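You operate a simulated robot arm through the tools that you are given. There is no shell and no other tool. Be economical: measure what you need, move in short steps, check, and stop when the job is done.

You run a simulated robot arm. Do the job below in one go: nothing can be reset, and whatever is moved stays where it is left.

Task
Send the shut carton on the bench down to the track's lower end.
Fine: free the brake, push it on, lower the track stop; then raise the stop and brake the rollers again. Where these are worked on the way, their far stop is far enough and under half their travel is too little: track stop.

The check looks at the end state, three seconds after you hand in, the way a careful person would. Anything else that was tipped, shoved, dropped, spilled or broken makes it a failure.

Robot
A 7-joint arm with a fingered hand, fixed in place. Base frame: the origin is at the foot of the arm, x ahead of it, y to its left, z up. Units: m, rad, N and s.
Its first joint turns from -2.897 to 2.897 rad. Payload 4.7 kg.
The tool frame sits at the grasp point between the pads (the TCP): z along the fingers, y along the line on which they close. The tips reach 0.036 m beyond it. Largest opening 0.12 m; the body of the gripper starts 0.042 m behind the TCP. The gripper is a hand of 5 fingers: y runs from the thumb to the fingers, the wrist lies at [-0.018, -0.122, -0.21] in the tool frame, and closing takes about 1.5 s.
Orientation is that of the tool frame in the base frame, as a unit quaternion [x, y, z, w]. With the fingers straight down and the wrist toward the robot, the tool's x, y and z point along [0, 1, 0], [1, 0, 0] and [0, 0, -1] of the base frame.

Tools
- The arm moves only by the tool servo_tool. Its argument "rows" is a list of rows, each an object (a shift or turn left out is 0, a gripper value left out holds the last) with "rot": the turn, a rotation vector about the base's x, y, z in rad, a list of three; "xyz": the shift along the base's x, y, z in m, a list of three. In form: [{"rot": [rx, ry, rz], "xyz": [dx, dy, dz]}, ...]. A call has 1 to 10 rows; each row shifts and turns the commanded pose from where the row before left it. "gripper" is the opening, from 0 (shut) to 1 (fully open), set as the call begins (left out, the last holds). Each row takes 0.2 s and may step no farther than 0.05 m and 0.15 rad from the row before; otherwise, or with a gripper value out of range, the whole call is refused. Where a pose cannot be reached the arm comes as near as it can. A force on the tool above 90 N (or 10 N above the force at the start of the call, whichever is more), or a blocked arm, ends the call early, and 0.2 s more pass. Each finger travels about 0.045 m/s and halts on what it meets, pressing with about 30 N; the grip force reading is that of the motor and also rises with nothing between the fingers. The clock runs only during rows and for 0.2 s after the last one: add rows that do not move to give the fingers time. It gives the time, the measured TCP pose, the force on the tool (base axes), the opening and the grip force at its end, in the units of the frame above (readings bear some noise), with the torque about the TCP (base axes, N m) and any sound that the robot's microphone picked up.
- Cameras (640 x 400 px; columns grow to the right, rows downward): "scene" is fixed at [0.2274, 0.6532, 1.4283]; the picture's right is [-0.76, -0.65, 0.00], its down [-0.63, 0.74, -0.23] and it looks along [0.15, -0.17, -0.97] (base axes); focal length 214 px, centre (320, 200). "wrist" rides on the gripper at [0.073, -0.091, -0.143] in the tool frame; the picture's right is [-0.80, 0.28, -0.53], its down [-0.53, -0.73, 0.42] and it looks along [-0.27, 0.62, 0.74] (tool axes); focal length 234 px, centre (320, 200). There is no depth. A picture from a camera that has moved, and an enlarged one, comes with that camera's place and axes in the base frame and with its lens. The place of the scene camera against the robot may be out by one fixed shift of up to 0.018 m in any direction.
- grab_frame(camera): a new picture of that camera. The clock stands still meanwhile.
- finger_targets(index, middle, ring, little, thumb_bend, thumb_turn): sets how far each is bent, from 0 (flat) to 1 (curled in); at 0.3 the hand is open as for a grip, at 0.7 the pads meet at the TCP. One left out holds its place. A second passes; each finger stops where it meets its share of the squeeze, and holds until it gets a number again. A gripper value or a shape takes the hand back. It gives what a move gives, with no picture; readings hold the bend of each and the force on index, middle, ring, little, thumb and palm. thumb_turn goes from beside the hand (0) to across from the fingers (1), as for a grip.
- hand_shape(shape): the hand has 5 fingers and takes this shape, open, in about a second: jaw (thumb against the fingers, like two jaws); tri (thumb and two fingers); tip (a fingertip pinch); poke (one finger out to press); point (the index stretched); flat (the hand flat); cup (the hand cupped); fist (a fist). The gripper value then closes the fingers along that shape, each until it touches; the sizes above hold for jaw. It gives what a move gives, with no picture.
- zoom(camera, box): a new picture of the part [left, top, right, bottom] of that camera's present view, enlarged. The clock stands still meanwhile.
- hand_in(): hands the job in; it is judged then, once.

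Work in short steps. Places have to be worked out from the pictures, the camera data and where the tool is seen: move nearer, look again, correct. Check each grasp and each placing, and mend what went wrong. You have 120 turns and 68 pictures in all, those below and enlarged ones among them. Open the gripper and draw the arm clear of the work before you hand the job in, unless the task says otherwise; then end with one line.

The tools are called after ">>>" by a JSON object that holds its "op" and its "data". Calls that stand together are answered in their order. servo_tool: Moves the arm, as the interface text tells. Its arguments: {"type":"object","properties":{"rows":{"type":"array","items":{"type":"object","properties":{"rot":{"type":"array","items":{"type":"number"}},"xyz":{"type":"array","items":{"type":"number"}}}}},"gripper":{"type":"number"}},"required":["rows"]} The other tools are called the same way: hand_shape (shape) gives the hand a shape; finger_targets (index, middle, ring, little, thumb_bend, thumb_turn) moves the fingers one by one; grab_frame (camera) takes a picture; zoom (camera, box) takes an enlarged picture of a part of a camera's view; hand_in () hands the job in.

At the start:

```text
time_s: 0.0
tcp_pos: [0.1452, 0.5467, 1.155]
tool_rot: [0.707, 0.707, 0.0, 0.0]
wrist_force: [0.1, 0.1, 0.8]
ft_torque: [-0.01, -0.02, 0.02]
opening: 0.1196
grip_force: 0.0
shape: jaw
bend: [0.3, 0.3, 0.3, 0.3, 0.3, 0.98]
finger forces: [0.0, 0.1, 0.1, 0.0, 0.1, 0.0]
```

scene: 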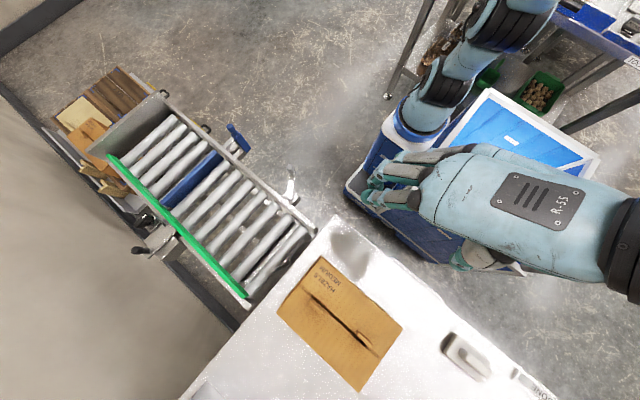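
wrist: 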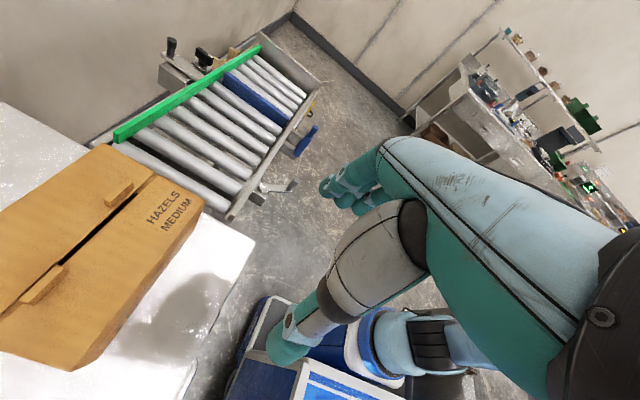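

I'll look closer at the track, its levers and the carton before moving.

>>> {"op": "zoom", "data": {"camera": "scene", "box": [90, 80, 330, 310]}}

>>> {"op": "zoom", "data": {"camera": "wrist", "box": [100, 20, 340, 230]}}

>>> {"op": "zoom", "data": {"camera": "scene", "box": [240, 210, 440, 400]}}

```text
1.74 times, centred on (210, 195) of scene
camera zoom: at [0.2274, 0.6532, 1.4283], right [-0.76, -0.65, 0.0], down [-0.63, 0.74, -0.23], along [0.15, -0.17, -0.97], focal length 373 px, centre (511, 209)
```

zoom: 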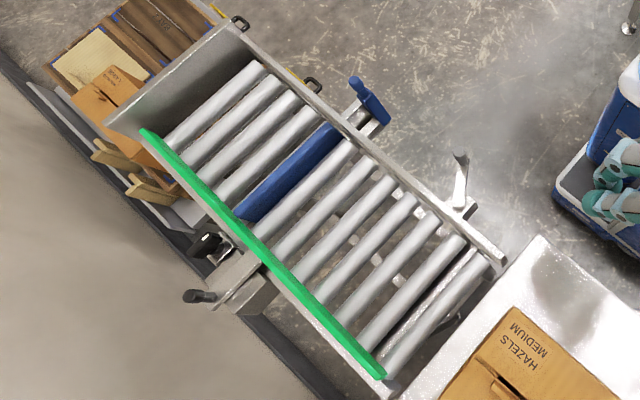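

```text
1.90 times, centred on (220, 125) of wrist
camera zoom: at [0.0537, 0.6178, 1.2975], right [0.28, -0.8, 0.53], down [-0.73, -0.53, -0.42], along [0.62, -0.27, -0.74], focal length 446 px, centre (510, 343)
```

zoom: 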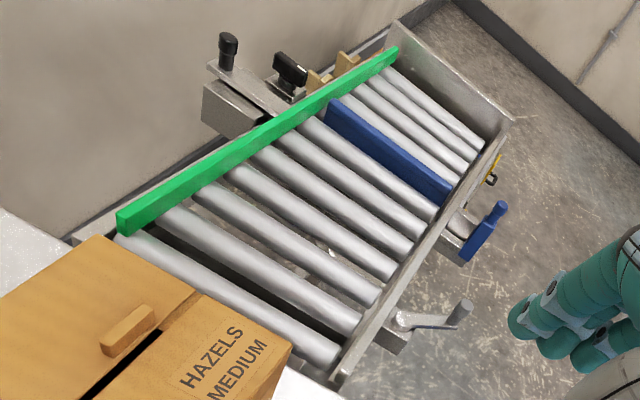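

```text
2.11 times, centred on (340, 305) of scene
camera zoom: at [0.2274, 0.6532, 1.4283], right [-0.76, -0.65, 0.0], down [-0.63, 0.74, -0.23], along [0.15, -0.17, -0.97], focal length 452 px, centre (278, -21)
```

zoom: 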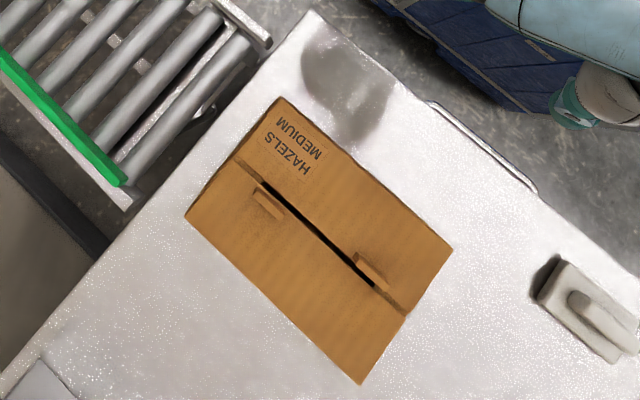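

The track runs along +x from about x 0.29 to 1.0, with y 0.62 to 0.88. The silver lever is at about (0.44, 0.54, 0.84) and the blue lever, linked to the blue bar, at about (0.68, 0.55, 0.83). I'll zoom in on these two and on the wall-side mechanism.

>>> {"op": "zoom", "data": {"camera": "wrist", "box": [140, 20, 260, 100]}}

>>> {"op": "zoom", "data": {"camera": "wrist", "box": [220, 90, 350, 220]}}

>>> {"op": "zoom", "data": {"camera": "scene", "box": [120, 190, 220, 270]}}

>>> {"op": "zoom", "data": {"camera": "scene", "box": [190, 100, 320, 230]}}

```text
5.00 times, centred on (200, 60) of wrist
camera zoom: at [0.0537, 0.6178, 1.2975], right [0.28, -0.8, 0.53], down [-0.73, -0.53, -0.42], along [0.62, -0.27, -0.74], focal length 1171 px, centre (920, 900)
```

zoom: 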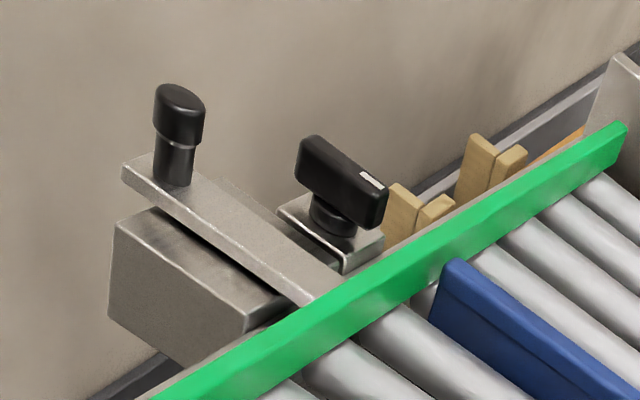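

```text
3.08 times, centred on (285, 155) of wrist
camera zoom: at [0.0537, 0.6178, 1.2975], right [0.28, -0.8, 0.53], down [-0.73, -0.53, -0.42], along [0.62, -0.27, -0.74], focal length 720 px, centre (428, 338)
```

zoom: 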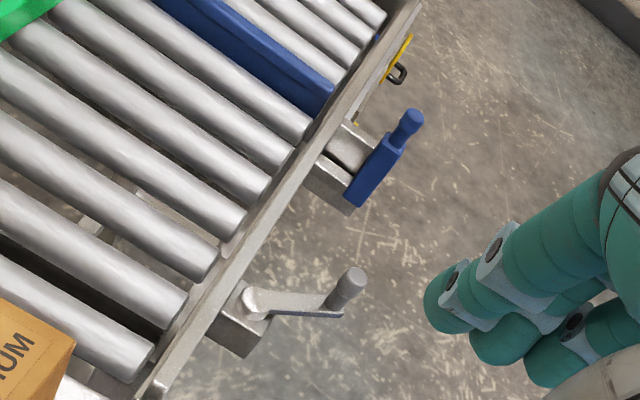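

```text
5.00 times, centred on (170, 230) of scene
camera zoom: at [0.2274, 0.6532, 1.4283], right [-0.76, -0.65, 0.0], down [-0.63, 0.74, -0.23], along [0.15, -0.17, -0.97], focal length 1072 px, centre (1070, 50)
```

zoom: 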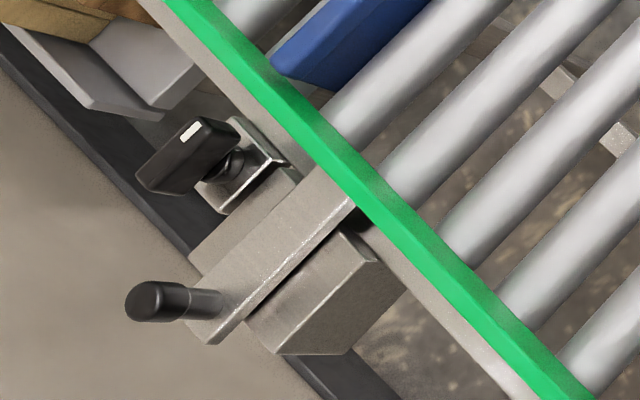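

```text
3.08 times, centred on (255, 165) of scene
camera zoom: at [0.2274, 0.6532, 1.4283], right [-0.76, -0.65, 0.0], down [-0.63, 0.74, -0.23], along [0.15, -0.17, -0.97], focal length 660 px, centre (520, 308)
```

zoom: 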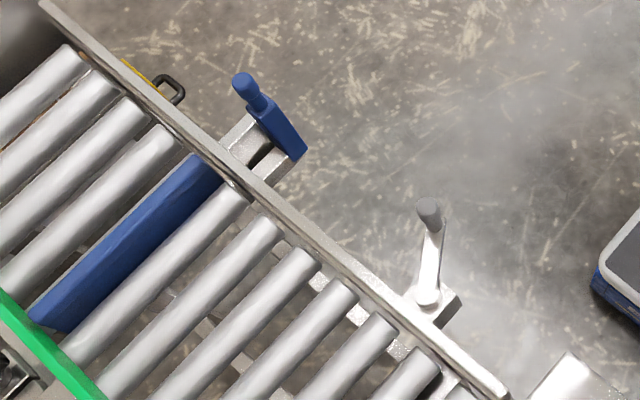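

The wall side has a slide plate on the green guide and a black turn-knob. The near side has the grey crank lever and the blue lever. I'll move the wrist camera nearer to read any markings.

>>> {"op": "servo_tool", "data": {"rows": [{"xyz": [0.04, 0.015, 0], "rot": [0, 0, 0.1]}, {"xyz": [0.04, 0.015, 0], "rot": [0, 0, 0.1]}, {"xyz": [0.04, 0.015, -0.01], "rot": [0, 0, 0.1]}, {"xyz": [0.04, 0.015, -0.02], "rot": [0, 0, 0.1]}, {"xyz": [0.03, 0.01, -0.02]}, {"xyz": [0, 0, -0.03]}]}}

>>> {"op": "grab_frame", "data": {"camera": "wrist"}}

```text
time_s: 1.4
tcp_pos: [0.335, 0.6163, 1.0755]
tool_rot: [0.553, 0.833, 0.0, 0.0]
wrist_force: [0.6, 0.1, 1.0]
ft_torque: [0.02, 0.0, 0.01]
opening: 0.1198
grip_force: 0.0
shape: jaw
bend: [0.3, 0.3, 0.3, 0.3, 0.3, 0.98]
finger forces: [0.1, 0.0, 0.1, 0.0, 0.0, 0.0]
```

```text
58 pictures are left
camera wrist: at [0.2217, 0.6464, 1.2188], right [0.57, -0.63, 0.52], down [-0.47, -0.78, -0.42], along [0.68, 0.0, -0.74], focal length 234 px, centre (320, 200)
```

wrist: 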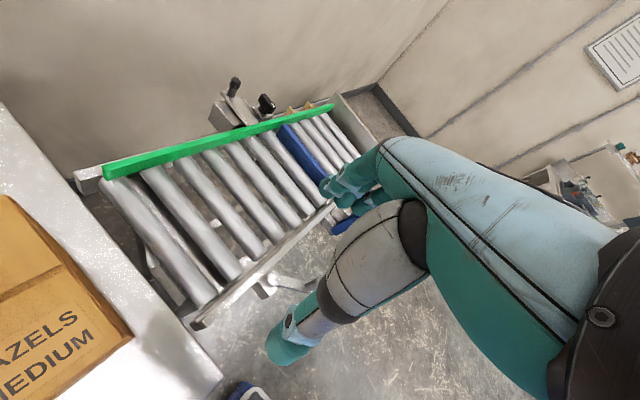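

>>> {"op": "zoom", "data": {"camera": "wrist", "box": [180, 60, 360, 190]}}

>>> {"op": "zoom", "data": {"camera": "wrist", "box": [70, 150, 330, 340]}}

```text
3.08 times, centred on (270, 125) of wrist
camera zoom: at [0.2217, 0.6464, 1.2188], right [0.57, -0.63, 0.52], down [-0.47, -0.78, -0.42], along [0.68, 0.0, -0.74], focal length 720 px, centre (474, 431)
```

zoom: 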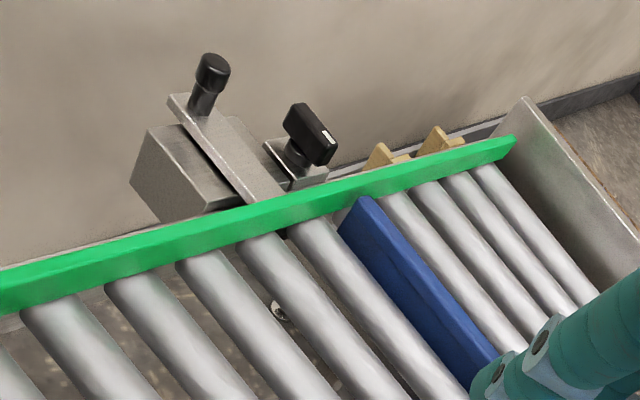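

```text
2.11 times, centred on (200, 245) of wrist
camera zoom: at [0.2217, 0.6464, 1.2188], right [0.57, -0.63, 0.52], down [-0.47, -0.78, -0.42], along [0.68, 0.0, -0.74], focal length 493 px, centre (573, 105)
```

zoom: 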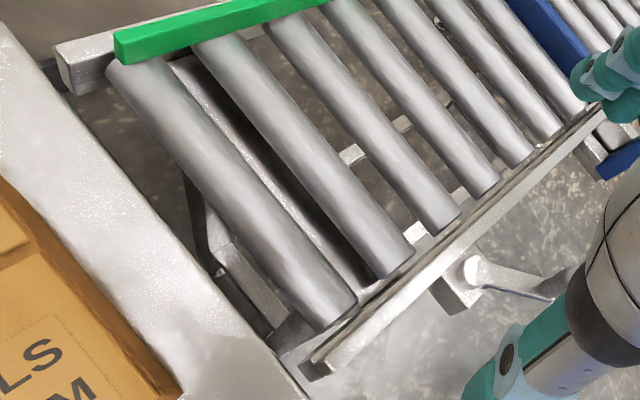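

A brake bar is visible between the first two rollers, next to the grey crank, so I take the grey crank to be the roller brake. I'll look at the blue and grey levers from nearer.

>>> {"op": "servo_tool", "data": {"rows": [{"xyz": [0.04, -0.025, 0], "rot": [0, 0, -0.1]}, {"xyz": [0.04, -0.025, 0], "rot": [0, 0, -0.1]}, {"xyz": [0.04, -0.025, -0.01], "rot": [0, 0, -0.1]}, {"xyz": [0.04, -0.025, -0.02], "rot": [0, 0, -0.1]}, {"xyz": [0.04, -0.02, -0.02]}, {"xyz": [0.02, 0, -0.03]}]}}

>>> {"op": "grab_frame", "data": {"camera": "wrist"}}

```text
refused: row 4 steps farther than a row can; nothing moved
```

```text
55 pictures are left
camera wrist: at [0.2217, 0.6464, 1.2188], right [0.57, -0.63, 0.52], down [-0.47, -0.78, -0.42], along [0.68, 0.0, -0.74], focal length 234 px, centre (320, 200)
```

wrist: 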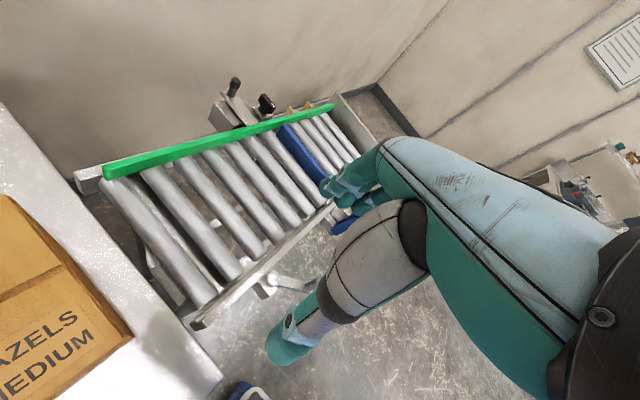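

Row 4 was just over the step limit and nothing moved, so I'll repeat it with smaller rows.

>>> {"op": "servo_tool", "data": {"rows": [{"xyz": [0.04, -0.025, 0], "rot": [0, 0, -0.1]}, {"xyz": [0.04, -0.025, 0], "rot": [0, 0, -0.1]}, {"xyz": [0.04, -0.025, -0.01], "rot": [0, 0, -0.1]}, {"xyz": [0.04, -0.02, -0.01], "rot": [0, 0, -0.1]}, {"xyz": [0.04, -0.02, -0.02]}, {"xyz": [0.03, 0, -0.03]}, {"xyz": [0.015, 0, -0.03]}]}}

>>> {"op": "grab_frame", "data": {"camera": "wrist"}}

```text
time_s: 3.0
tcp_pos: [0.5831, 0.5005, 0.9734]
tool_rot: [0.707, 0.707, 0.0, 0.0]
wrist_force: [-0.3, -0.5, 1.1]
ft_torque: [0.0, 0.0, 0.01]
opening: 0.1199
grip_force: 0.1
shape: jaw
bend: [0.3, 0.3, 0.3, 0.3, 0.3, 0.98]
finger forces: [0.0, 0.1, 0.0, 0.0, 0.1, 0.0]
```

```text
54 pictures are left
camera wrist: at [0.4906, 0.5726, 1.1166], right [0.28, -0.8, 0.53], down [-0.73, -0.53, -0.42], along [0.62, -0.27, -0.74], focal length 234 px, centre (320, 200)
```

wrist: 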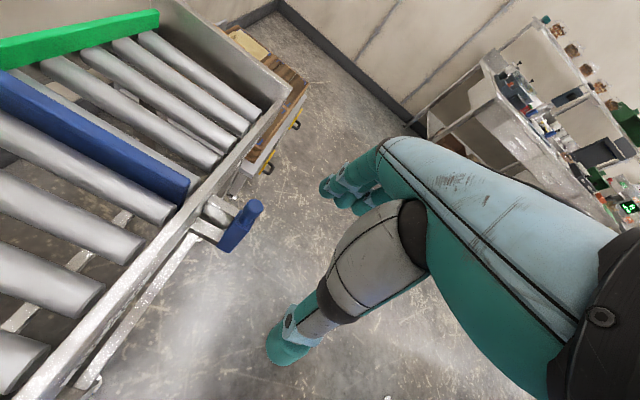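

>>> {"op": "zoom", "data": {"camera": "wrist", "box": [160, 160, 290, 270]}}

>>> {"op": "zoom", "data": {"camera": "scene", "box": [190, 100, 320, 230]}}

```text
3.64 times, centred on (225, 215) of wrist
camera zoom: at [0.4906, 0.5726, 1.1166], right [0.28, -0.8, 0.53], down [-0.73, -0.53, -0.42], along [0.62, -0.27, -0.74], focal length 852 px, centre (666, 146)
```

zoom: 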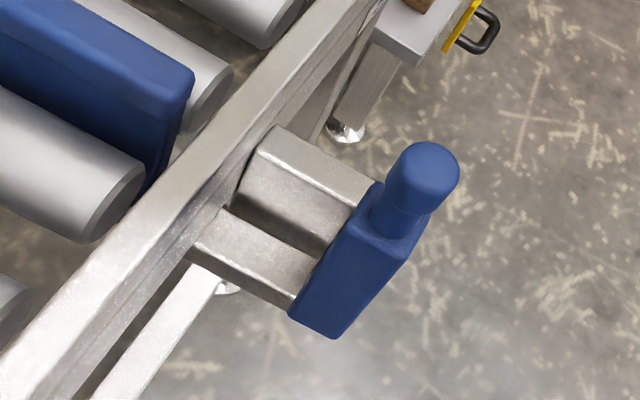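

```text
3.08 times, centred on (255, 165) of scene
camera zoom: at [0.2274, 0.6532, 1.4283], right [-0.76, -0.65, 0.0], down [-0.63, 0.74, -0.23], along [0.15, -0.17, -0.97], focal length 660 px, centre (520, 308)
```

zoom: 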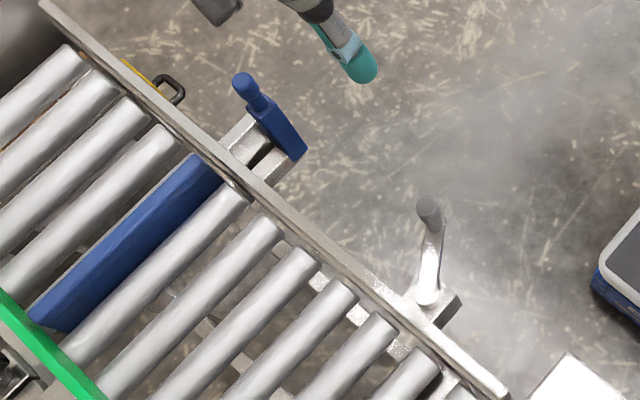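

The blue part stands against two brackets with a vertical peg, and I can't yet tell whether it slides or swings. I'll move to the robot side and look at it from a lower angle.

>>> {"op": "servo_tool", "data": {"rows": [{"xyz": [0.01, -0.045, 0], "rot": [0, 0, 0.12]}, {"xyz": [0.01, -0.045, 0], "rot": [0, 0, 0.12]}, {"xyz": [0.01, -0.045, 0], "rot": [0, 0, 0.12]}, {"xyz": [0.02, -0.04, 0], "rot": [0, 0, 0.12]}, {"xyz": [0.02, 0, -0.04], "rot": [0, 0, 0.14]}, {"xyz": [0.02, 0, -0.04], "rot": [0, 0, 0.14]}, {"xyz": [0, 0, -0.02], "rot": [0, 0, 0.14]}]}}

>>> {"op": "grab_frame", "data": {"camera": "wrist"}}

```text
time_s: 4.6
tcp_pos: [0.6702, 0.324, 0.8776]
tool_rot: [0.33, 0.944, 0.002, 0.0]
wrist_force: [-0.7, -0.6, 0.5]
ft_torque: [-0.01, -0.03, 0.01]
opening: 0.12
grip_force: 0.1
shape: jaw
bend: [0.3, 0.3, 0.3, 0.3, 0.3, 0.98]
finger forces: [0.0, 0.1, 0.0, 0.0, 0.1, 0.1]
```

```text
51 pictures are left
camera wrist: at [0.5557, 0.2986, 1.0198], right [0.8, -0.28, 0.53], down [-0.04, -0.9, -0.43], along [0.6, 0.32, -0.74], focal length 234 px, centre (320, 200)
```

wrist: 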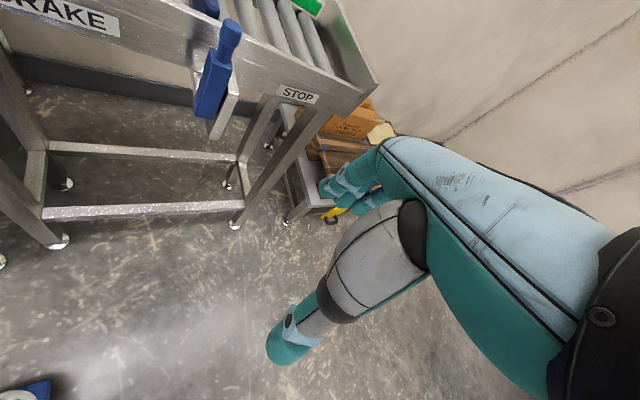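

Labels read "BRAKE" and "STOP" beneath the near-side levers. I'll zoom in and then look at the brake.

>>> {"op": "zoom", "data": {"camera": "wrist", "box": [150, 0, 340, 150]}}

>>> {"op": "servo_tool", "data": {"rows": [{"xyz": [-0.045, -0.01, 0], "rot": [0, 0, 0]}, {"xyz": [-0.045, -0.01, 0]}, {"xyz": [-0.045, -0.01, 0]}, {"xyz": [-0.045, 0, 0]}]}}

>>> {"op": "grab_frame", "data": {"camera": "wrist"}}

```text
2.67 times, centred on (245, 75) of wrist
camera zoom: at [0.5557, 0.2986, 1.0198], right [0.8, -0.28, 0.53], down [-0.04, -0.9, -0.43], along [0.6, 0.32, -0.74], focal length 624 px, centre (520, 533)
```

zoom: 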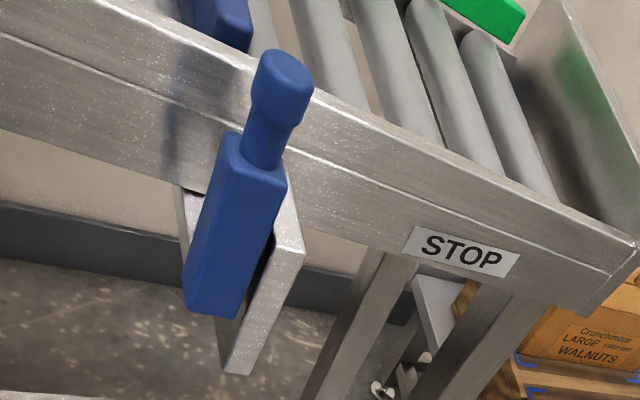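

```text
time_s: 5.6
tcp_pos: [0.4893, 0.295, 0.8739]
tool_rot: [0.33, 0.944, -0.001, -0.001]
wrist_force: [0.6, -0.4, 0.2]
ft_torque: [0.0, 0.0, 0.02]
opening: 0.1197
grip_force: 0.0
shape: jaw
bend: [0.3, 0.3, 0.3, 0.3, 0.3, 0.98]
finger forces: [0.0, 0.0, 0.1, 0.0, 0.0, 0.0]
```

```text
49 pictures are left
camera wrist: at [0.3757, 0.2683, 1.0168], right [0.8, -0.28, 0.52], down [-0.04, -0.9, -0.42], along [0.59, 0.32, -0.74], focal length 234 px, centre (320, 200)
```

wrist: 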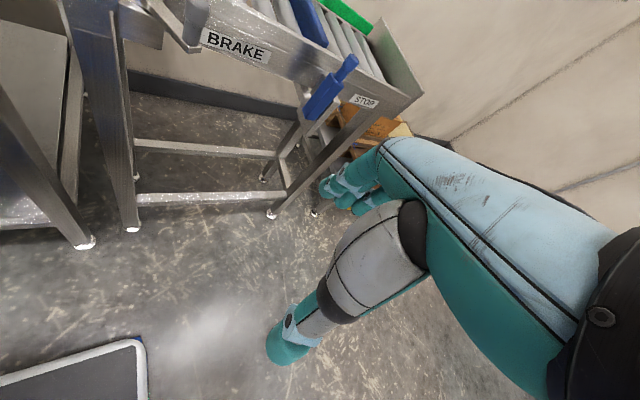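

STOP is a vertical slide with a peg on top. I'll zoom in on the brake crank.

>>> {"op": "zoom", "data": {"camera": "wrist", "box": [90, 0, 300, 110]}}

>>> {"op": "servo_tool", "data": {"rows": [{"xyz": [-0.045, -0.01, 0.01], "rot": [0, 0, 0]}, {"xyz": [-0.045, -0.01, 0.01]}, {"xyz": [-0.04, 0, 0.01]}]}}

>>> {"op": "grab_frame", "data": {"camera": "wrist"}}

```text
3.05 times, centred on (195, 55) of wrist
camera zoom: at [0.3757, 0.2683, 1.0168], right [0.8, -0.28, 0.52], down [-0.04, -0.9, -0.42], along [0.59, 0.32, -0.74], focal length 714 px, centre (701, 642)
```

zoom: 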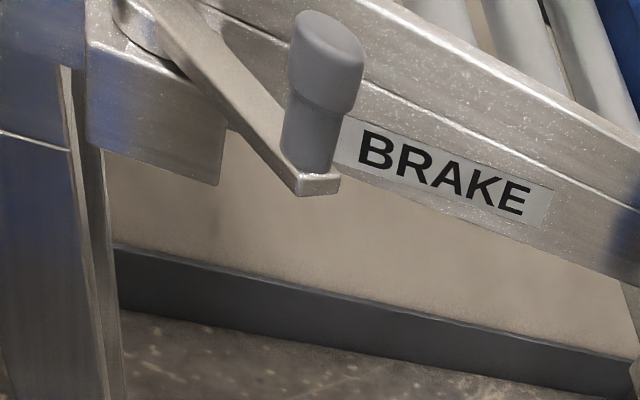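

```text
time_s: 6.4
tcp_pos: [0.358, 0.276, 0.9004]
tool_rot: [0.329, 0.944, 0.0, 0.0]
wrist_force: [-0.4, -0.5, 0.6]
ft_torque: [0.02, 0.05, -0.01]
opening: 0.1202
grip_force: 0.1
shape: jaw
bend: [0.3, 0.3, 0.3, 0.3, 0.3, 0.98]
finger forces: [0.0, 0.0, 0.1, 0.0, 0.1, 0.0]
```

```text
47 pictures are left
camera wrist: at [0.2446, 0.2494, 1.0439], right [0.8, -0.28, 0.53], down [-0.04, -0.91, -0.42], along [0.59, 0.32, -0.74], focal length 234 px, centre (320, 200)
```

wrist: 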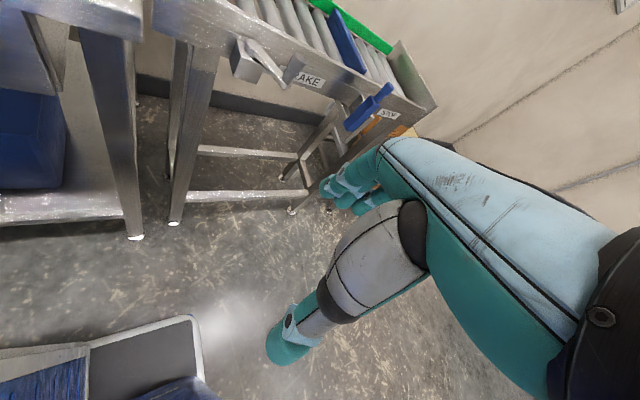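

The brake is a crank turning about a vertical axis. Its peg top is near (0.42, 0.527, 0.87) and its pivot near (0.373, 0.597). I'll turn the hand back and hover over the peg with the jaw closing along x.

>>> {"op": "servo_tool", "data": {"rows": [{"xyz": [0.01, 0.0, 0.045], "rot": [0, 0, -0.13]}, {"xyz": [0.01, 0.01, 0.045], "rot": [0, 0, -0.13]}, {"xyz": [0.01, 0.045, 0.01], "rot": [0, 0, -0.13]}, {"xyz": [0.01, 0.045, 0], "rot": [0, 0, -0.13]}, {"xyz": [0.01, 0.045, 0], "rot": [0, 0, -0.13]}, {"xyz": [0.01, 0.045, 0], "rot": [0, 0, -0.13]}, {"xyz": [0.0, 0.045, 0], "rot": [0, 0, -0.12]}, {"xyz": [0.0, 0.01, -0.04]}]}}

>>> {"op": "zoom", "data": {"camera": "scene", "box": [190, 100, 390, 240]}}

>>> {"op": "grab_frame", "data": {"camera": "wrist"}}

```text
time_s: 8.2
tcp_pos: [0.4243, 0.5199, 0.9659]
tool_rot: [0.708, 0.706, 0.0, 0.0]
wrist_force: [0.5, -0.4, 0.3]
ft_torque: [0.06, 0.0, -0.04]
opening: 0.1198
grip_force: 0.0
shape: jaw
bend: [0.3, 0.3, 0.3, 0.3, 0.3, 0.98]
finger forces: [0.0, 0.1, 0.0, 0.0, 0.0, 0.0]
```

```text
2.86 times, centred on (290, 170) of scene
camera zoom: at [0.2274, 0.6532, 1.4283], right [-0.76, -0.65, 0.0], down [-0.63, 0.74, -0.23], along [0.15, -0.17, -0.97], focal length 613 px, centre (406, 286)
```

zoom: 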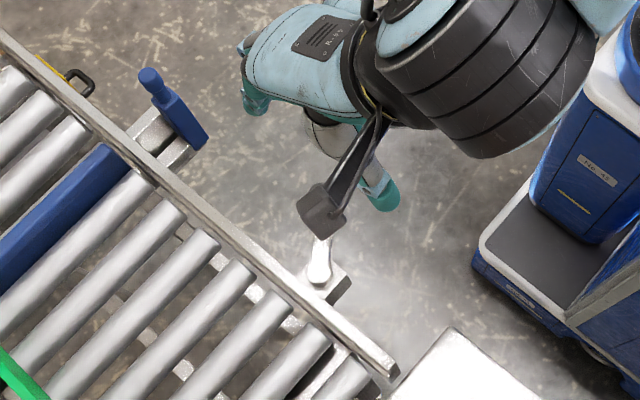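

```text
45 pictures are left
camera wrist: at [0.3317, 0.5918, 1.1076], right [0.28, -0.81, 0.52], down [-0.73, -0.53, -0.43], along [0.62, -0.27, -0.74], focal length 234 px, centre (320, 200)
```

wrist: 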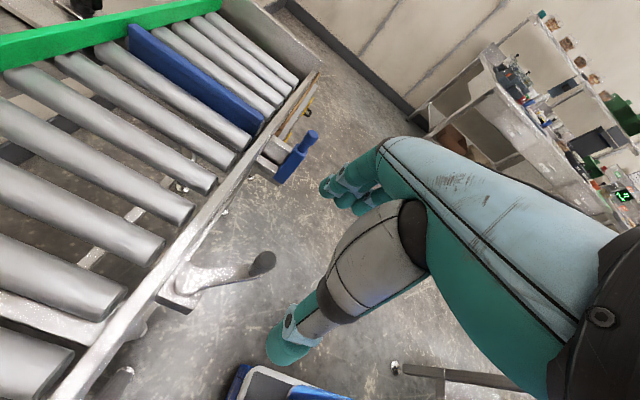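

The wrist view puts the peg at about (0.42, 0.538) with its top near z 0.865. I'll descend so the peg sits between the thumb and fingers.

>>> {"op": "servo_tool", "data": {"rows": [{"xyz": [-0.003, 0.012, -0.03]}, {"xyz": [0, 0, -0.03]}, {"xyz": [0, 0, -0.03]}]}}

>>> {"op": "grab_frame", "data": {"camera": "wrist"}}

```text
time_s: 9.0
tcp_pos: [0.418, 0.5334, 0.873]
tool_rot: [0.707, 0.707, 0.0, 0.0]
wrist_force: [-0.4, -1.1, 0.0]
ft_torque: [0.05, 0.0, -0.01]
opening: 0.1198
grip_force: 0.0
shape: jaw
bend: [0.3, 0.3, 0.3, 0.3, 0.3, 0.98]
finger forces: [0.0, 0.0, 0.1, 0.0, 0.0, 0.0]
```

```text
44 pictures are left
camera wrist: at [0.3262, 0.6053, 1.0167], right [0.28, -0.8, 0.53], down [-0.73, -0.53, -0.42], along [0.62, -0.27, -0.74], focal length 234 px, centre (320, 200)
```

wrist: 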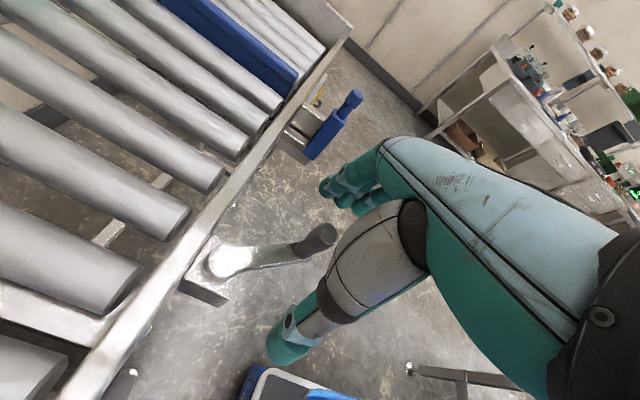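

The peg top triangulates to (0.417, 0.543, 0.874), right at the TCP, so it sits between the thumb and fingers. I'll close to a loose cage.

>>> {"op": "servo_tool", "data": {"rows": [{"xyz": [0, 0.006, -0.006]}, {"xyz": [0, 0, 0]}, {"xyz": [0, 0, 0]}, {"xyz": [0, 0, 0]}, {"xyz": [0, 0, 0]}], "gripper": 0.35}}

>>> {"op": "zoom", "data": {"camera": "wrist", "box": [180, 130, 400, 370]}}

```text
time_s: 10.2
tcp_pos: [0.4183, 0.5391, 0.8676]
tool_rot: [0.707, 0.707, 0.0, 0.0]
wrist_force: [0.0, 0.2, 0.0]
ft_torque: [-0.03, -0.02, 0.0]
opening: 0.0424
grip_force: 0.0
shape: jaw
bend: [0.74, 0.51, 0.49, 0.46, 0.73, 1.0]
finger forces: [0.0, 0.0, 0.0, 0.0, 0.0, 0.0]
```

```text
1.67 times, centred on (290, 250) of wrist
camera zoom: at [0.3265, 0.6115, 1.0109], right [0.28, -0.8, 0.53], down [-0.73, -0.53, -0.42], along [0.62, -0.27, -0.74], focal length 390 px, centre (370, 117)
```

zoom: 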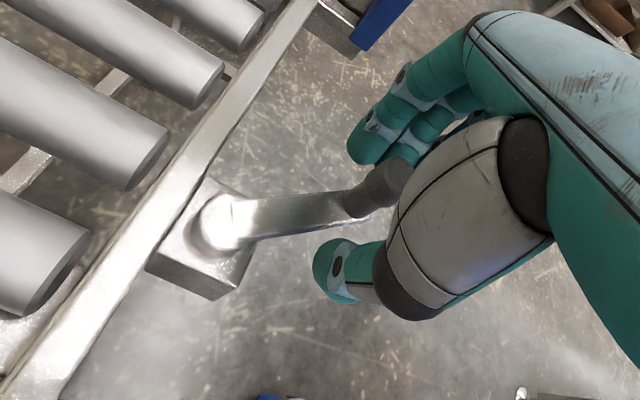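

The peg is caged against the fingers, and the pivot is near (0.379, 0.593). I'll try pushing toward -x a little first.

>>> {"op": "servo_tool", "data": {"rows": [{"xyz": [-0.01, -0.006, 0]}, {"xyz": [-0.01, -0.004, 0]}, {"xyz": [-0.01, -0.003, 0]}]}}

>>> {"op": "zoom", "data": {"camera": "wrist", "box": [180, 130, 400, 370]}}

```text
time_s: 11.0
tcp_pos: [0.3888, 0.5261, 0.8684]
tool_rot: [0.708, 0.707, 0.001, 0.0]
wrist_force: [13.2, 5.1, 2.9]
ft_torque: [0.13, -0.42, 0.08]
opening: 0.0516
grip_force: 0.1
shape: jaw
bend: [0.73, 0.51, 0.49, 0.46, 0.73, 1.0]
finger forces: [11.2, 0.1, 0.0, 0.1, 0.0, 0.0]
```

```text
1.67 times, centred on (290, 250) of wrist
camera zoom: at [0.2963, 0.5978, 1.0116], right [0.28, -0.81, 0.52], down [-0.73, -0.53, -0.43], along [0.62, -0.27, -0.74], focal length 390 px, centre (370, 117)
```

zoom: 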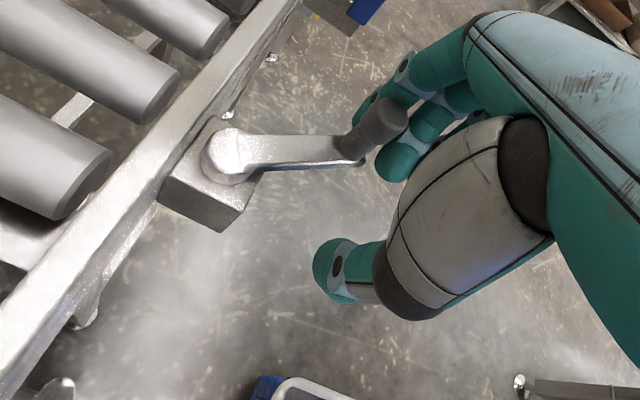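

The peg hasn't moved (still about (0.418, 0.54)), and the index finger just flexed with 11 N. I'll test the other direction by bringing the thumb to the peg and pushing +x.

>>> {"op": "servo_tool", "data": {"rows": [{"xyz": [0.015, 0.01, 0]}, {"xyz": [0.02, 0.006, 0]}, {"xyz": [0.015, 0.0, 0]}, {"xyz": [0.01, 0.003, 0]}, {"xyz": [0.01, 0.005, 0]}, {"xyz": [0.01, 0.006, 0]}]}}

>>> {"op": "zoom", "data": {"camera": "wrist", "box": [180, 130, 400, 370]}}

```text
time_s: 12.4
tcp_pos: [0.4685, 0.5556, 0.8693]
tool_rot: [0.707, 0.707, 0.0, -0.001]
wrist_force: [-1.1, -0.6, -0.5]
ft_torque: [0.02, -0.05, 0.03]
opening: 0.0424
grip_force: 0.0
shape: jaw
bend: [0.74, 0.51, 0.49, 0.46, 0.73, 1.0]
finger forces: [0.1, 0.1, 0.0, 0.0, 0.5, 0.1]
```

```text
1.67 times, centred on (290, 250) of wrist
camera zoom: at [0.3764, 0.6277, 1.0112], right [0.28, -0.8, 0.53], down [-0.73, -0.53, -0.42], along [0.62, -0.27, -0.74], focal length 390 px, centre (370, 117)
```

zoom: 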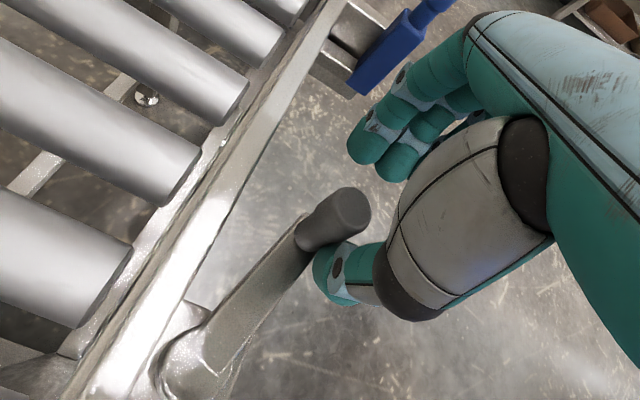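

It turns freely toward +x (0.5 N on the thumb). I'll check the scene view for its angle.

>>> {"op": "zoom", "data": {"camera": "scene", "box": [220, 130, 340, 230]}}

```text
4.00 times, centred on (280, 180) of scene
camera zoom: at [0.2274, 0.6532, 1.4283], right [-0.76, -0.65, 0.0], down [-0.63, 0.74, -0.23], along [0.15, -0.17, -0.97], focal length 858 px, centre (480, 280)
```

zoom: 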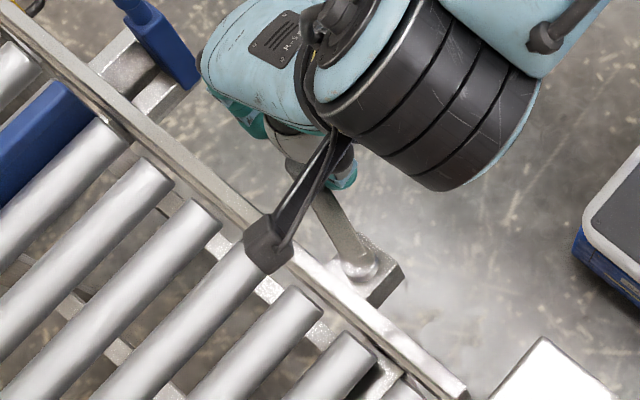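

The crank now points about -18° from +x with no stop felt. To finish the swing I'll lift, close the hand, come down on the -y side of the peg and push +y.

>>> {"op": "servo_tool", "data": {"rows": [{"xyz": [0.01, -0.005, 0.03]}, {"xyz": [-0.01, -0.01, 0.03]}, {"xyz": [-0.005, -0.045, 0]}, {"xyz": [-0.0, -0.02, 0]}, {"xyz": [0, 0, 0]}, {"xyz": [0, 0, 0]}, {"xyz": [0, 0, -0.03]}, {"xyz": [0, 0, -0.03]}], "gripper": 0}}

>>> {"op": "grab_frame", "data": {"camera": "wrist"}}

```text
time_s: 14.2
tcp_pos: [0.463, 0.4756, 0.8676]
tool_rot: [0.707, 0.707, 0.001, 0.0]
wrist_force: [0.0, -0.4, 0.4]
ft_torque: [-0.02, -0.01, 0.0]
opening: 0.0
grip_force: 30.0
shape: jaw
bend: [0.7, 0.7, 0.7, 0.7, 0.54, 1.0]
finger forces: [0.0, 0.1, 0.0, 0.0, 0.0, 0.1]
```

```text
39 pictures are left
camera wrist: at [0.3707, 0.5474, 1.0115], right [0.28, -0.8, 0.52], down [-0.73, -0.53, -0.42], along [0.62, -0.27, -0.74], focal length 234 px, centre (320, 200)
```

wrist: 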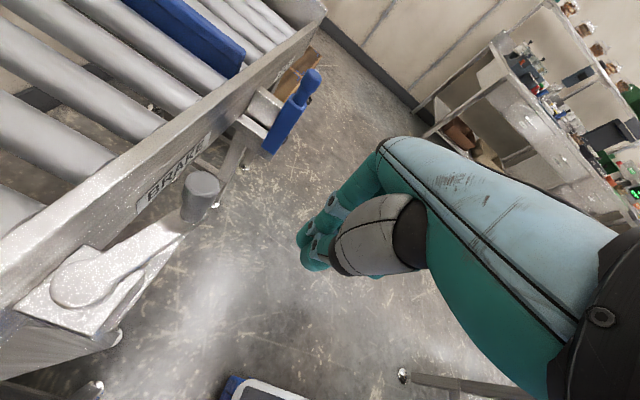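

The peg is at (0.443, 0.569). I'll push +y with the closed hand.

>>> {"op": "servo_tool", "data": {"rows": [{"xyz": [-0.008, 0.03, 0]}, {"xyz": [0, 0.02, 0]}, {"xyz": [0, 0.01, 0]}, {"xyz": [0, 0.01, 0]}]}}

>>> {"op": "grab_frame", "data": {"camera": "wrist"}}

```text
time_s: 15.2
tcp_pos: [0.4551, 0.5457, 0.8697]
tool_rot: [0.707, 0.707, 0.0, 0.0]
wrist_force: [0.1, 0.3, -0.1]
ft_torque: [-0.04, -0.01, -0.02]
opening: 0.0
grip_force: 30.2
shape: jaw
bend: [0.7, 0.7, 0.7, 0.7, 0.54, 1.0]
finger forces: [0.0, 0.1, 0.0, 0.0, 0.0, 0.0]
```

```text
38 pictures are left
camera wrist: at [0.3625, 0.6176, 1.012], right [0.28, -0.8, 0.52], down [-0.73, -0.53, -0.42], along [0.62, -0.27, -0.74], focal length 234 px, centre (320, 200)
```

wrist: 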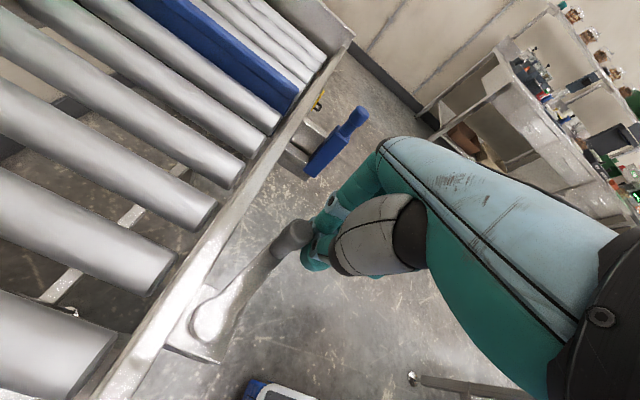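

Contact with the peg is about to be made. I'll continue along +y in small steps.

>>> {"op": "servo_tool", "data": {"rows": [{"xyz": [0, 0.01, 0]}, {"xyz": [0, 0.01, 0]}, {"xyz": [0, 0.008, 0]}]}}

>>> {"op": "grab_frame", "data": {"camera": "wrist"}}

```text
time_s: 16.0
tcp_pos: [0.4548, 0.5722, 0.8681]
tool_rot: [0.707, 0.707, -0.001, 0.0]
wrist_force: [-1.1, -6.5, 1.9]
ft_torque: [-0.01, 0.0, 0.01]
opening: 0.0001
grip_force: 29.8
shape: jaw
bend: [0.7, 0.7, 0.7, 0.7, 0.54, 1.0]
finger forces: [0.1, 0.0, 0.0, 0.0, 4.7, 0.1]
```

```text
37 pictures are left
camera wrist: at [0.3627, 0.6452, 1.0117], right [0.28, -0.8, 0.53], down [-0.73, -0.53, -0.42], along [0.62, -0.27, -0.74], focal length 234 px, centre (320, 200)
```

wrist: 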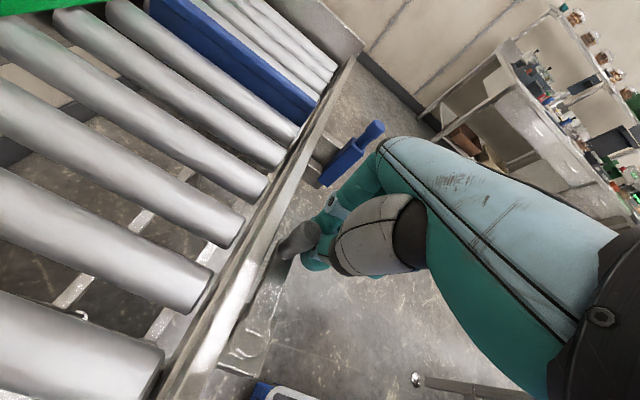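

The crank is almost parallel to the rail and force is starting to rise. I'll push slightly more to confirm the end stop.

>>> {"op": "servo_tool", "data": {"rows": [{"xyz": [0, 0.008, 0]}, {"xyz": [0, 0.006, 0]}]}}

>>> {"op": "zoom", "data": {"camera": "wrist", "box": [180, 130, 400, 390]}}

```text
time_s: 16.6
tcp_pos: [0.4549, 0.5822, 0.8666]
tool_rot: [0.709, 0.705, -0.004, 0.004]
wrist_force: [-5.0, -76.5, 9.1]
ft_torque: [-0.14, -0.33, 0.39]
opening: 0.0001
grip_force: 29.7
shape: jaw
bend: [0.7, 0.7, 0.7, 0.7, 0.54, 1.0]
finger forces: [25.0, 0.0, 0.0, 0.1, 57.6, 0.0]
```

```text
1.54 times, centred on (290, 260) of wrist
camera zoom: at [0.3644, 0.6553, 1.0101], right [0.27, -0.8, 0.53], down [-0.74, -0.53, -0.42], along [0.62, -0.28, -0.73], focal length 360 px, centre (366, 108)
```

zoom: 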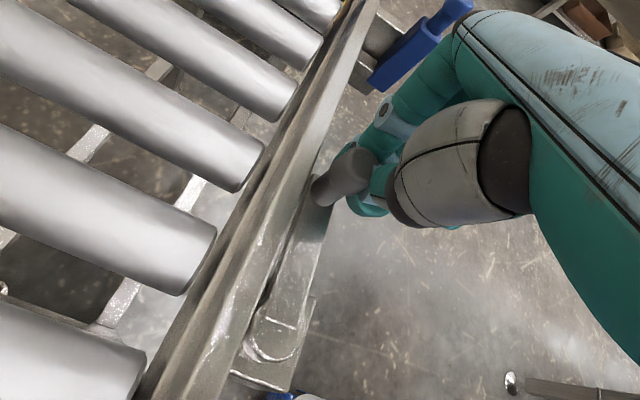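

I hit the hard stop at 76 N, with the crank lying along the rail, so the brake is released. I'll back off and lift, and check the crank stays put.

>>> {"op": "servo_tool", "data": {"rows": [{"xyz": [0.0, -0.03, 0.0]}, {"xyz": [-0.01, -0.03, 0.03]}, {"xyz": [-0.02, 0, 0.045]}, {"xyz": [-0.02, 0, 0.045]}, {"xyz": [-0.03, 0.0, 0.035]}, {"xyz": [-0.04, 0.02, 0.02]}, {"xyz": [-0.045, 0.02, 0]}, {"xyz": [-0.045, 0.02, 0]}, {"xyz": [-0.045, 0.02, 0]}, {"xyz": [-0.045, 0.02, 0]}]}}

>>> {"op": "grab_frame", "data": {"camera": "wrist"}}

>>> {"op": "grab_frame", "data": {"camera": "scene"}}

```text
time_s: 18.8
tcp_pos: [0.1533, 0.63, 1.044]
tool_rot: [0.707, 0.707, 0.0, -0.001]
wrist_force: [0.8, -0.6, 0.2]
ft_torque: [0.02, 0.03, 0.01]
opening: 0.0
grip_force: 29.9
shape: jaw
bend: [0.7, 0.7, 0.7, 0.7, 0.55, 1.0]
finger forces: [0.0, 0.1, 0.0, 0.0, 0.1, 0.0]
```

```text
35 pictures are left
camera wrist: at [0.0633, 0.7016, 1.1875], right [0.28, -0.81, 0.52], down [-0.73, -0.53, -0.42], along [0.62, -0.27, -0.74], focal length 234 px, centre (320, 200)
```

wrist: 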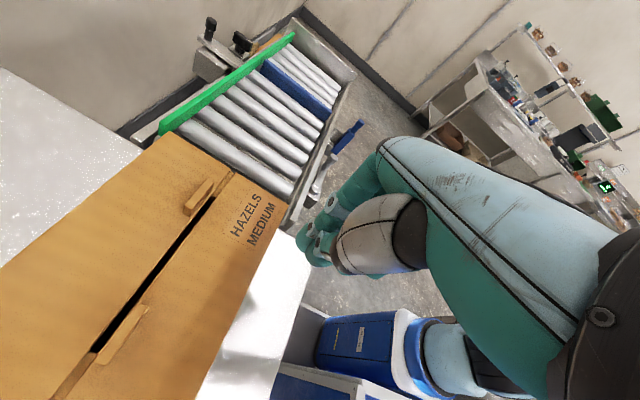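

```text
34 pictures are left
```

scene: 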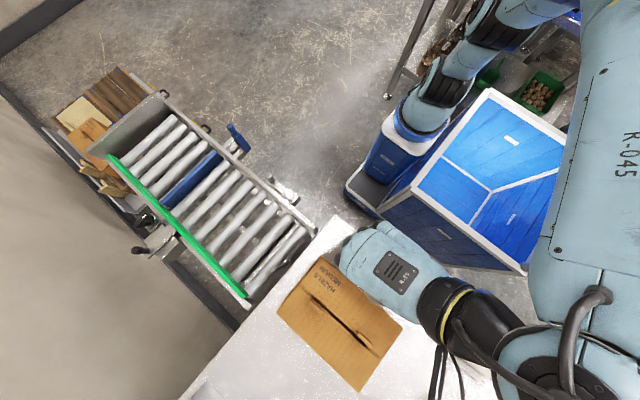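

The carton's far top corner is about (0.22, 0.655, 0.948) and it spans x from 0 to 0.217, y from 0.66 to 0.81. I'll pass above it to behind its rear face, staying high for now.

>>> {"op": "servo_tool", "data": {"rows": [{"xyz": [-0.04, 0.015, 0.01]}, {"xyz": [-0.045, 0.02, 0]}, {"xyz": [-0.045, 0.02, 0]}, {"xyz": [-0.045, 0.02, 0]}, {"xyz": [-0.045, 0.02, 0]}, {"xyz": [-0.04, 0.01, 0]}]}}

>>> {"op": "grab_frame", "data": {"camera": "wrist"}}

>>> {"op": "zoom", "data": {"camera": "scene", "box": [240, 200, 500, 400]}}

```text
time_s: 20.2
tcp_pos: [-0.0801, 0.695, 1.0209]
tool_rot: [0.708, 0.707, -0.001, 0.001]
wrist_force: [0.9, 0.2, 0.5]
ft_torque: [-0.06, 0.16, -0.01]
opening: 0.0
grip_force: 30.0
shape: jaw
bend: [0.7, 0.7, 0.7, 0.7, 0.55, 1.0]
finger forces: [0.0, 0.1, 0.1, 0.1, 0.0, 0.1]
out of reach, approached as far as the arm can: row 5, 6
```

```text
33 pictures are left
camera wrist: at [-0.1718, 0.7681, 1.1633], right [0.28, -0.8, 0.53], down [-0.73, -0.53, -0.42], along [0.62, -0.27, -0.74], focal length 234 px, centre (320, 200)
```

wrist: 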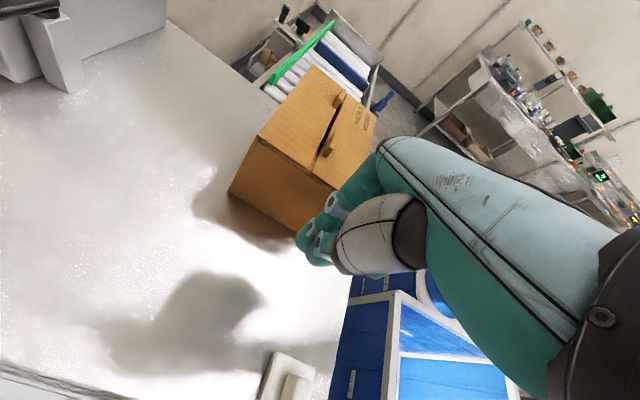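

```text
2.00 times, centred on (370, 300) of scene
camera zoom: at [0.2274, 0.6532, 1.4283], right [-0.76, -0.65, 0.0], down [-0.63, 0.74, -0.23], along [0.15, -0.17, -0.97], focal length 429 px, centre (220, 0)
```

zoom: 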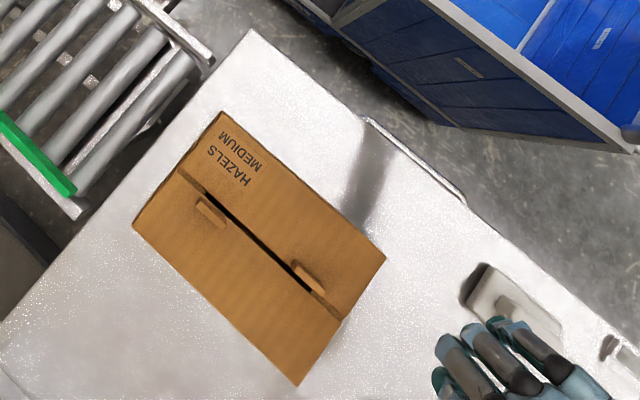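

This orientation is at the arm's reach limit. I'll turn the hand about vertical so the wrist points back to the robot, and then push with the side of the hand.

>>> {"op": "servo_tool", "data": {"rows": [{"rot": [0, 0, 0.15]}, {"rot": [0, 0, 0.15]}, {"rot": [0, 0, 0.15]}, {"rot": [0, 0, 0.15]}, {"rot": [0, 0, 0.15]}, {"rot": [0, 0, 0.15]}, {"rot": [0, 0, 0.15]}, {"rot": [0, 0, 0.15]}, {"rot": [0, 0, 0.15]}, {"rot": [0, 0, 0.15]}]}}

>>> {"op": "zoom", "data": {"camera": "scene", "box": [240, 200, 500, 400]}}

>>> {"op": "grab_frame", "data": {"camera": "wrist"}}

```text
time_s: 22.4
tcp_pos: [-0.0812, 0.6923, 1.0218]
tool_rot: [0.034, 0.999, 0.0, 0.0]
wrist_force: [-0.1, -0.4, 0.0]
ft_torque: [0.01, -0.01, -0.01]
opening: 0.0
grip_force: 30.2
shape: jaw
bend: [0.7, 0.7, 0.7, 0.7, 0.55, 1.0]
finger forces: [0.1, 0.0, 0.0, 0.0, 0.0, 0.0]
```

```text
2.00 times, centred on (370, 300) of scene
camera zoom: at [0.2274, 0.6532, 1.4283], right [-0.76, -0.65, 0.0], down [-0.63, 0.74, -0.23], along [0.15, -0.17, -0.97], focal length 429 px, centre (220, 0)
```

zoom: 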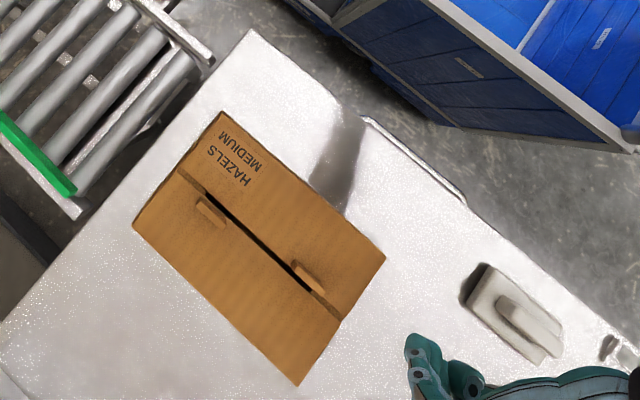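

```text
30 pictures are left
camera wrist: at [-0.161, 0.6069, 1.1649], right [0.82, 0.22, 0.53], down [0.48, -0.77, -0.42], along [0.31, 0.6, -0.74], focal length 234 px, centre (320, 200)
```

wrist: 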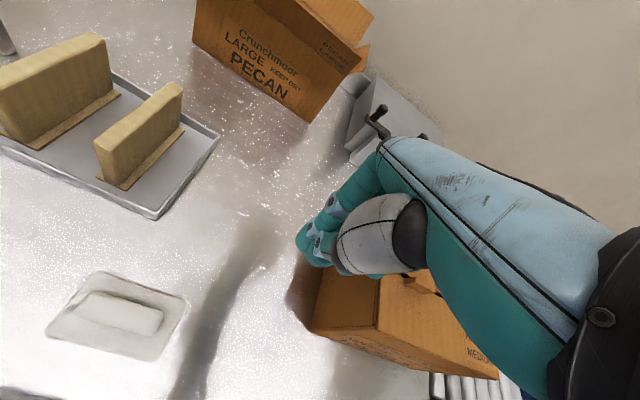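

The carton's rear face is at about x 0.02, with y from 0.67 to 0.82. I'll move to y 0.73 and descend behind it.

>>> {"op": "servo_tool", "data": {"rows": [{"xyz": [0, 0.02, -0.02]}, {"xyz": [0, 0.015, -0.03]}, {"xyz": [0, 0, -0.03]}, {"xyz": [0, 0, -0.03]}]}}

>>> {"op": "grab_frame", "data": {"camera": "wrist"}}

>>> {"op": "zoom", "data": {"camera": "scene", "box": [240, 200, 500, 400]}}

```text
time_s: 23.4
tcp_pos: [-0.0816, 0.7293, 0.9139]
tool_rot: [0.036, 0.999, 0.001, 0.0]
wrist_force: [-1.0, -0.3, 1.2]
ft_torque: [0.0, 0.01, -0.01]
opening: 0.0
grip_force: 30.2
shape: jaw
bend: [0.7, 0.7, 0.7, 0.7, 0.55, 1.0]
finger forces: [0.0, 0.0, 0.0, 0.0, 0.0, 0.1]
```

```text
29 pictures are left
camera wrist: at [-0.1602, 0.6427, 1.0554], right [0.82, 0.22, 0.52], down [0.48, -0.77, -0.43], along [0.31, 0.6, -0.74], focal length 234 px, centre (320, 200)
```

wrist: 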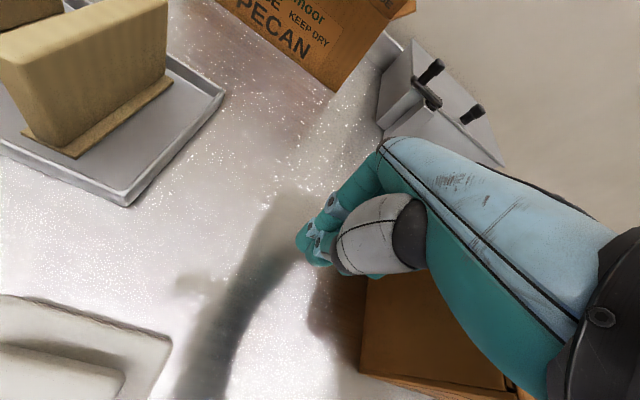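

```text
2.00 times, centred on (370, 300) of scene
camera zoom: at [0.2274, 0.6532, 1.4283], right [-0.76, -0.65, 0.0], down [-0.63, 0.74, -0.23], along [0.15, -0.17, -0.97], focal length 429 px, centre (220, 0)
```

zoom: 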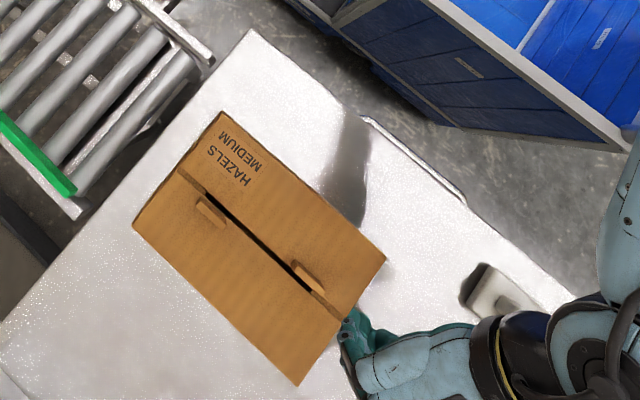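

The hand is behind the carton with fingers at mid-width. I'll push +x.

>>> {"op": "servo_tool", "data": {"rows": [{"xyz": [0.03, 0, 0]}, {"xyz": [0.02, 0, 0]}, {"xyz": [0.02, 0, 0]}, {"xyz": [0.02, 0, 0]}, {"xyz": [0.02, 0, 0]}]}}

>>> {"op": "zoom", "data": {"camera": "scene", "box": [200, 180, 460, 400]}}

```text
time_s: 24.6
tcp_pos: [0.0291, 0.728, 0.9133]
tool_rot: [0.035, 0.999, 0.0, 0.0]
wrist_force: [-0.4, 0.3, 0.7]
ft_torque: [0.02, -0.01, -0.02]
opening: 0.0004
grip_force: 29.7
shape: jaw
bend: [0.7, 0.7, 0.7, 0.7, 0.55, 1.0]
finger forces: [0.0, 0.0, 0.0, 0.0, 0.0, 0.0]
```

```text
1.82 times, centred on (330, 290) of scene
camera zoom: at [0.2274, 0.6532, 1.4283], right [-0.76, -0.65, 0.0], down [-0.63, 0.74, -0.23], along [0.15, -0.17, -0.97], focal length 390 px, centre (302, 36)
```

zoom: 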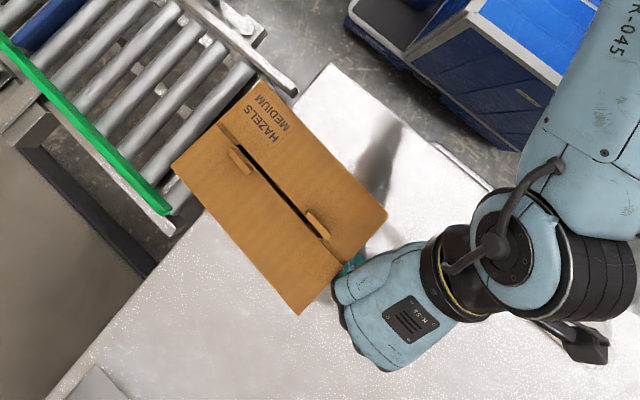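

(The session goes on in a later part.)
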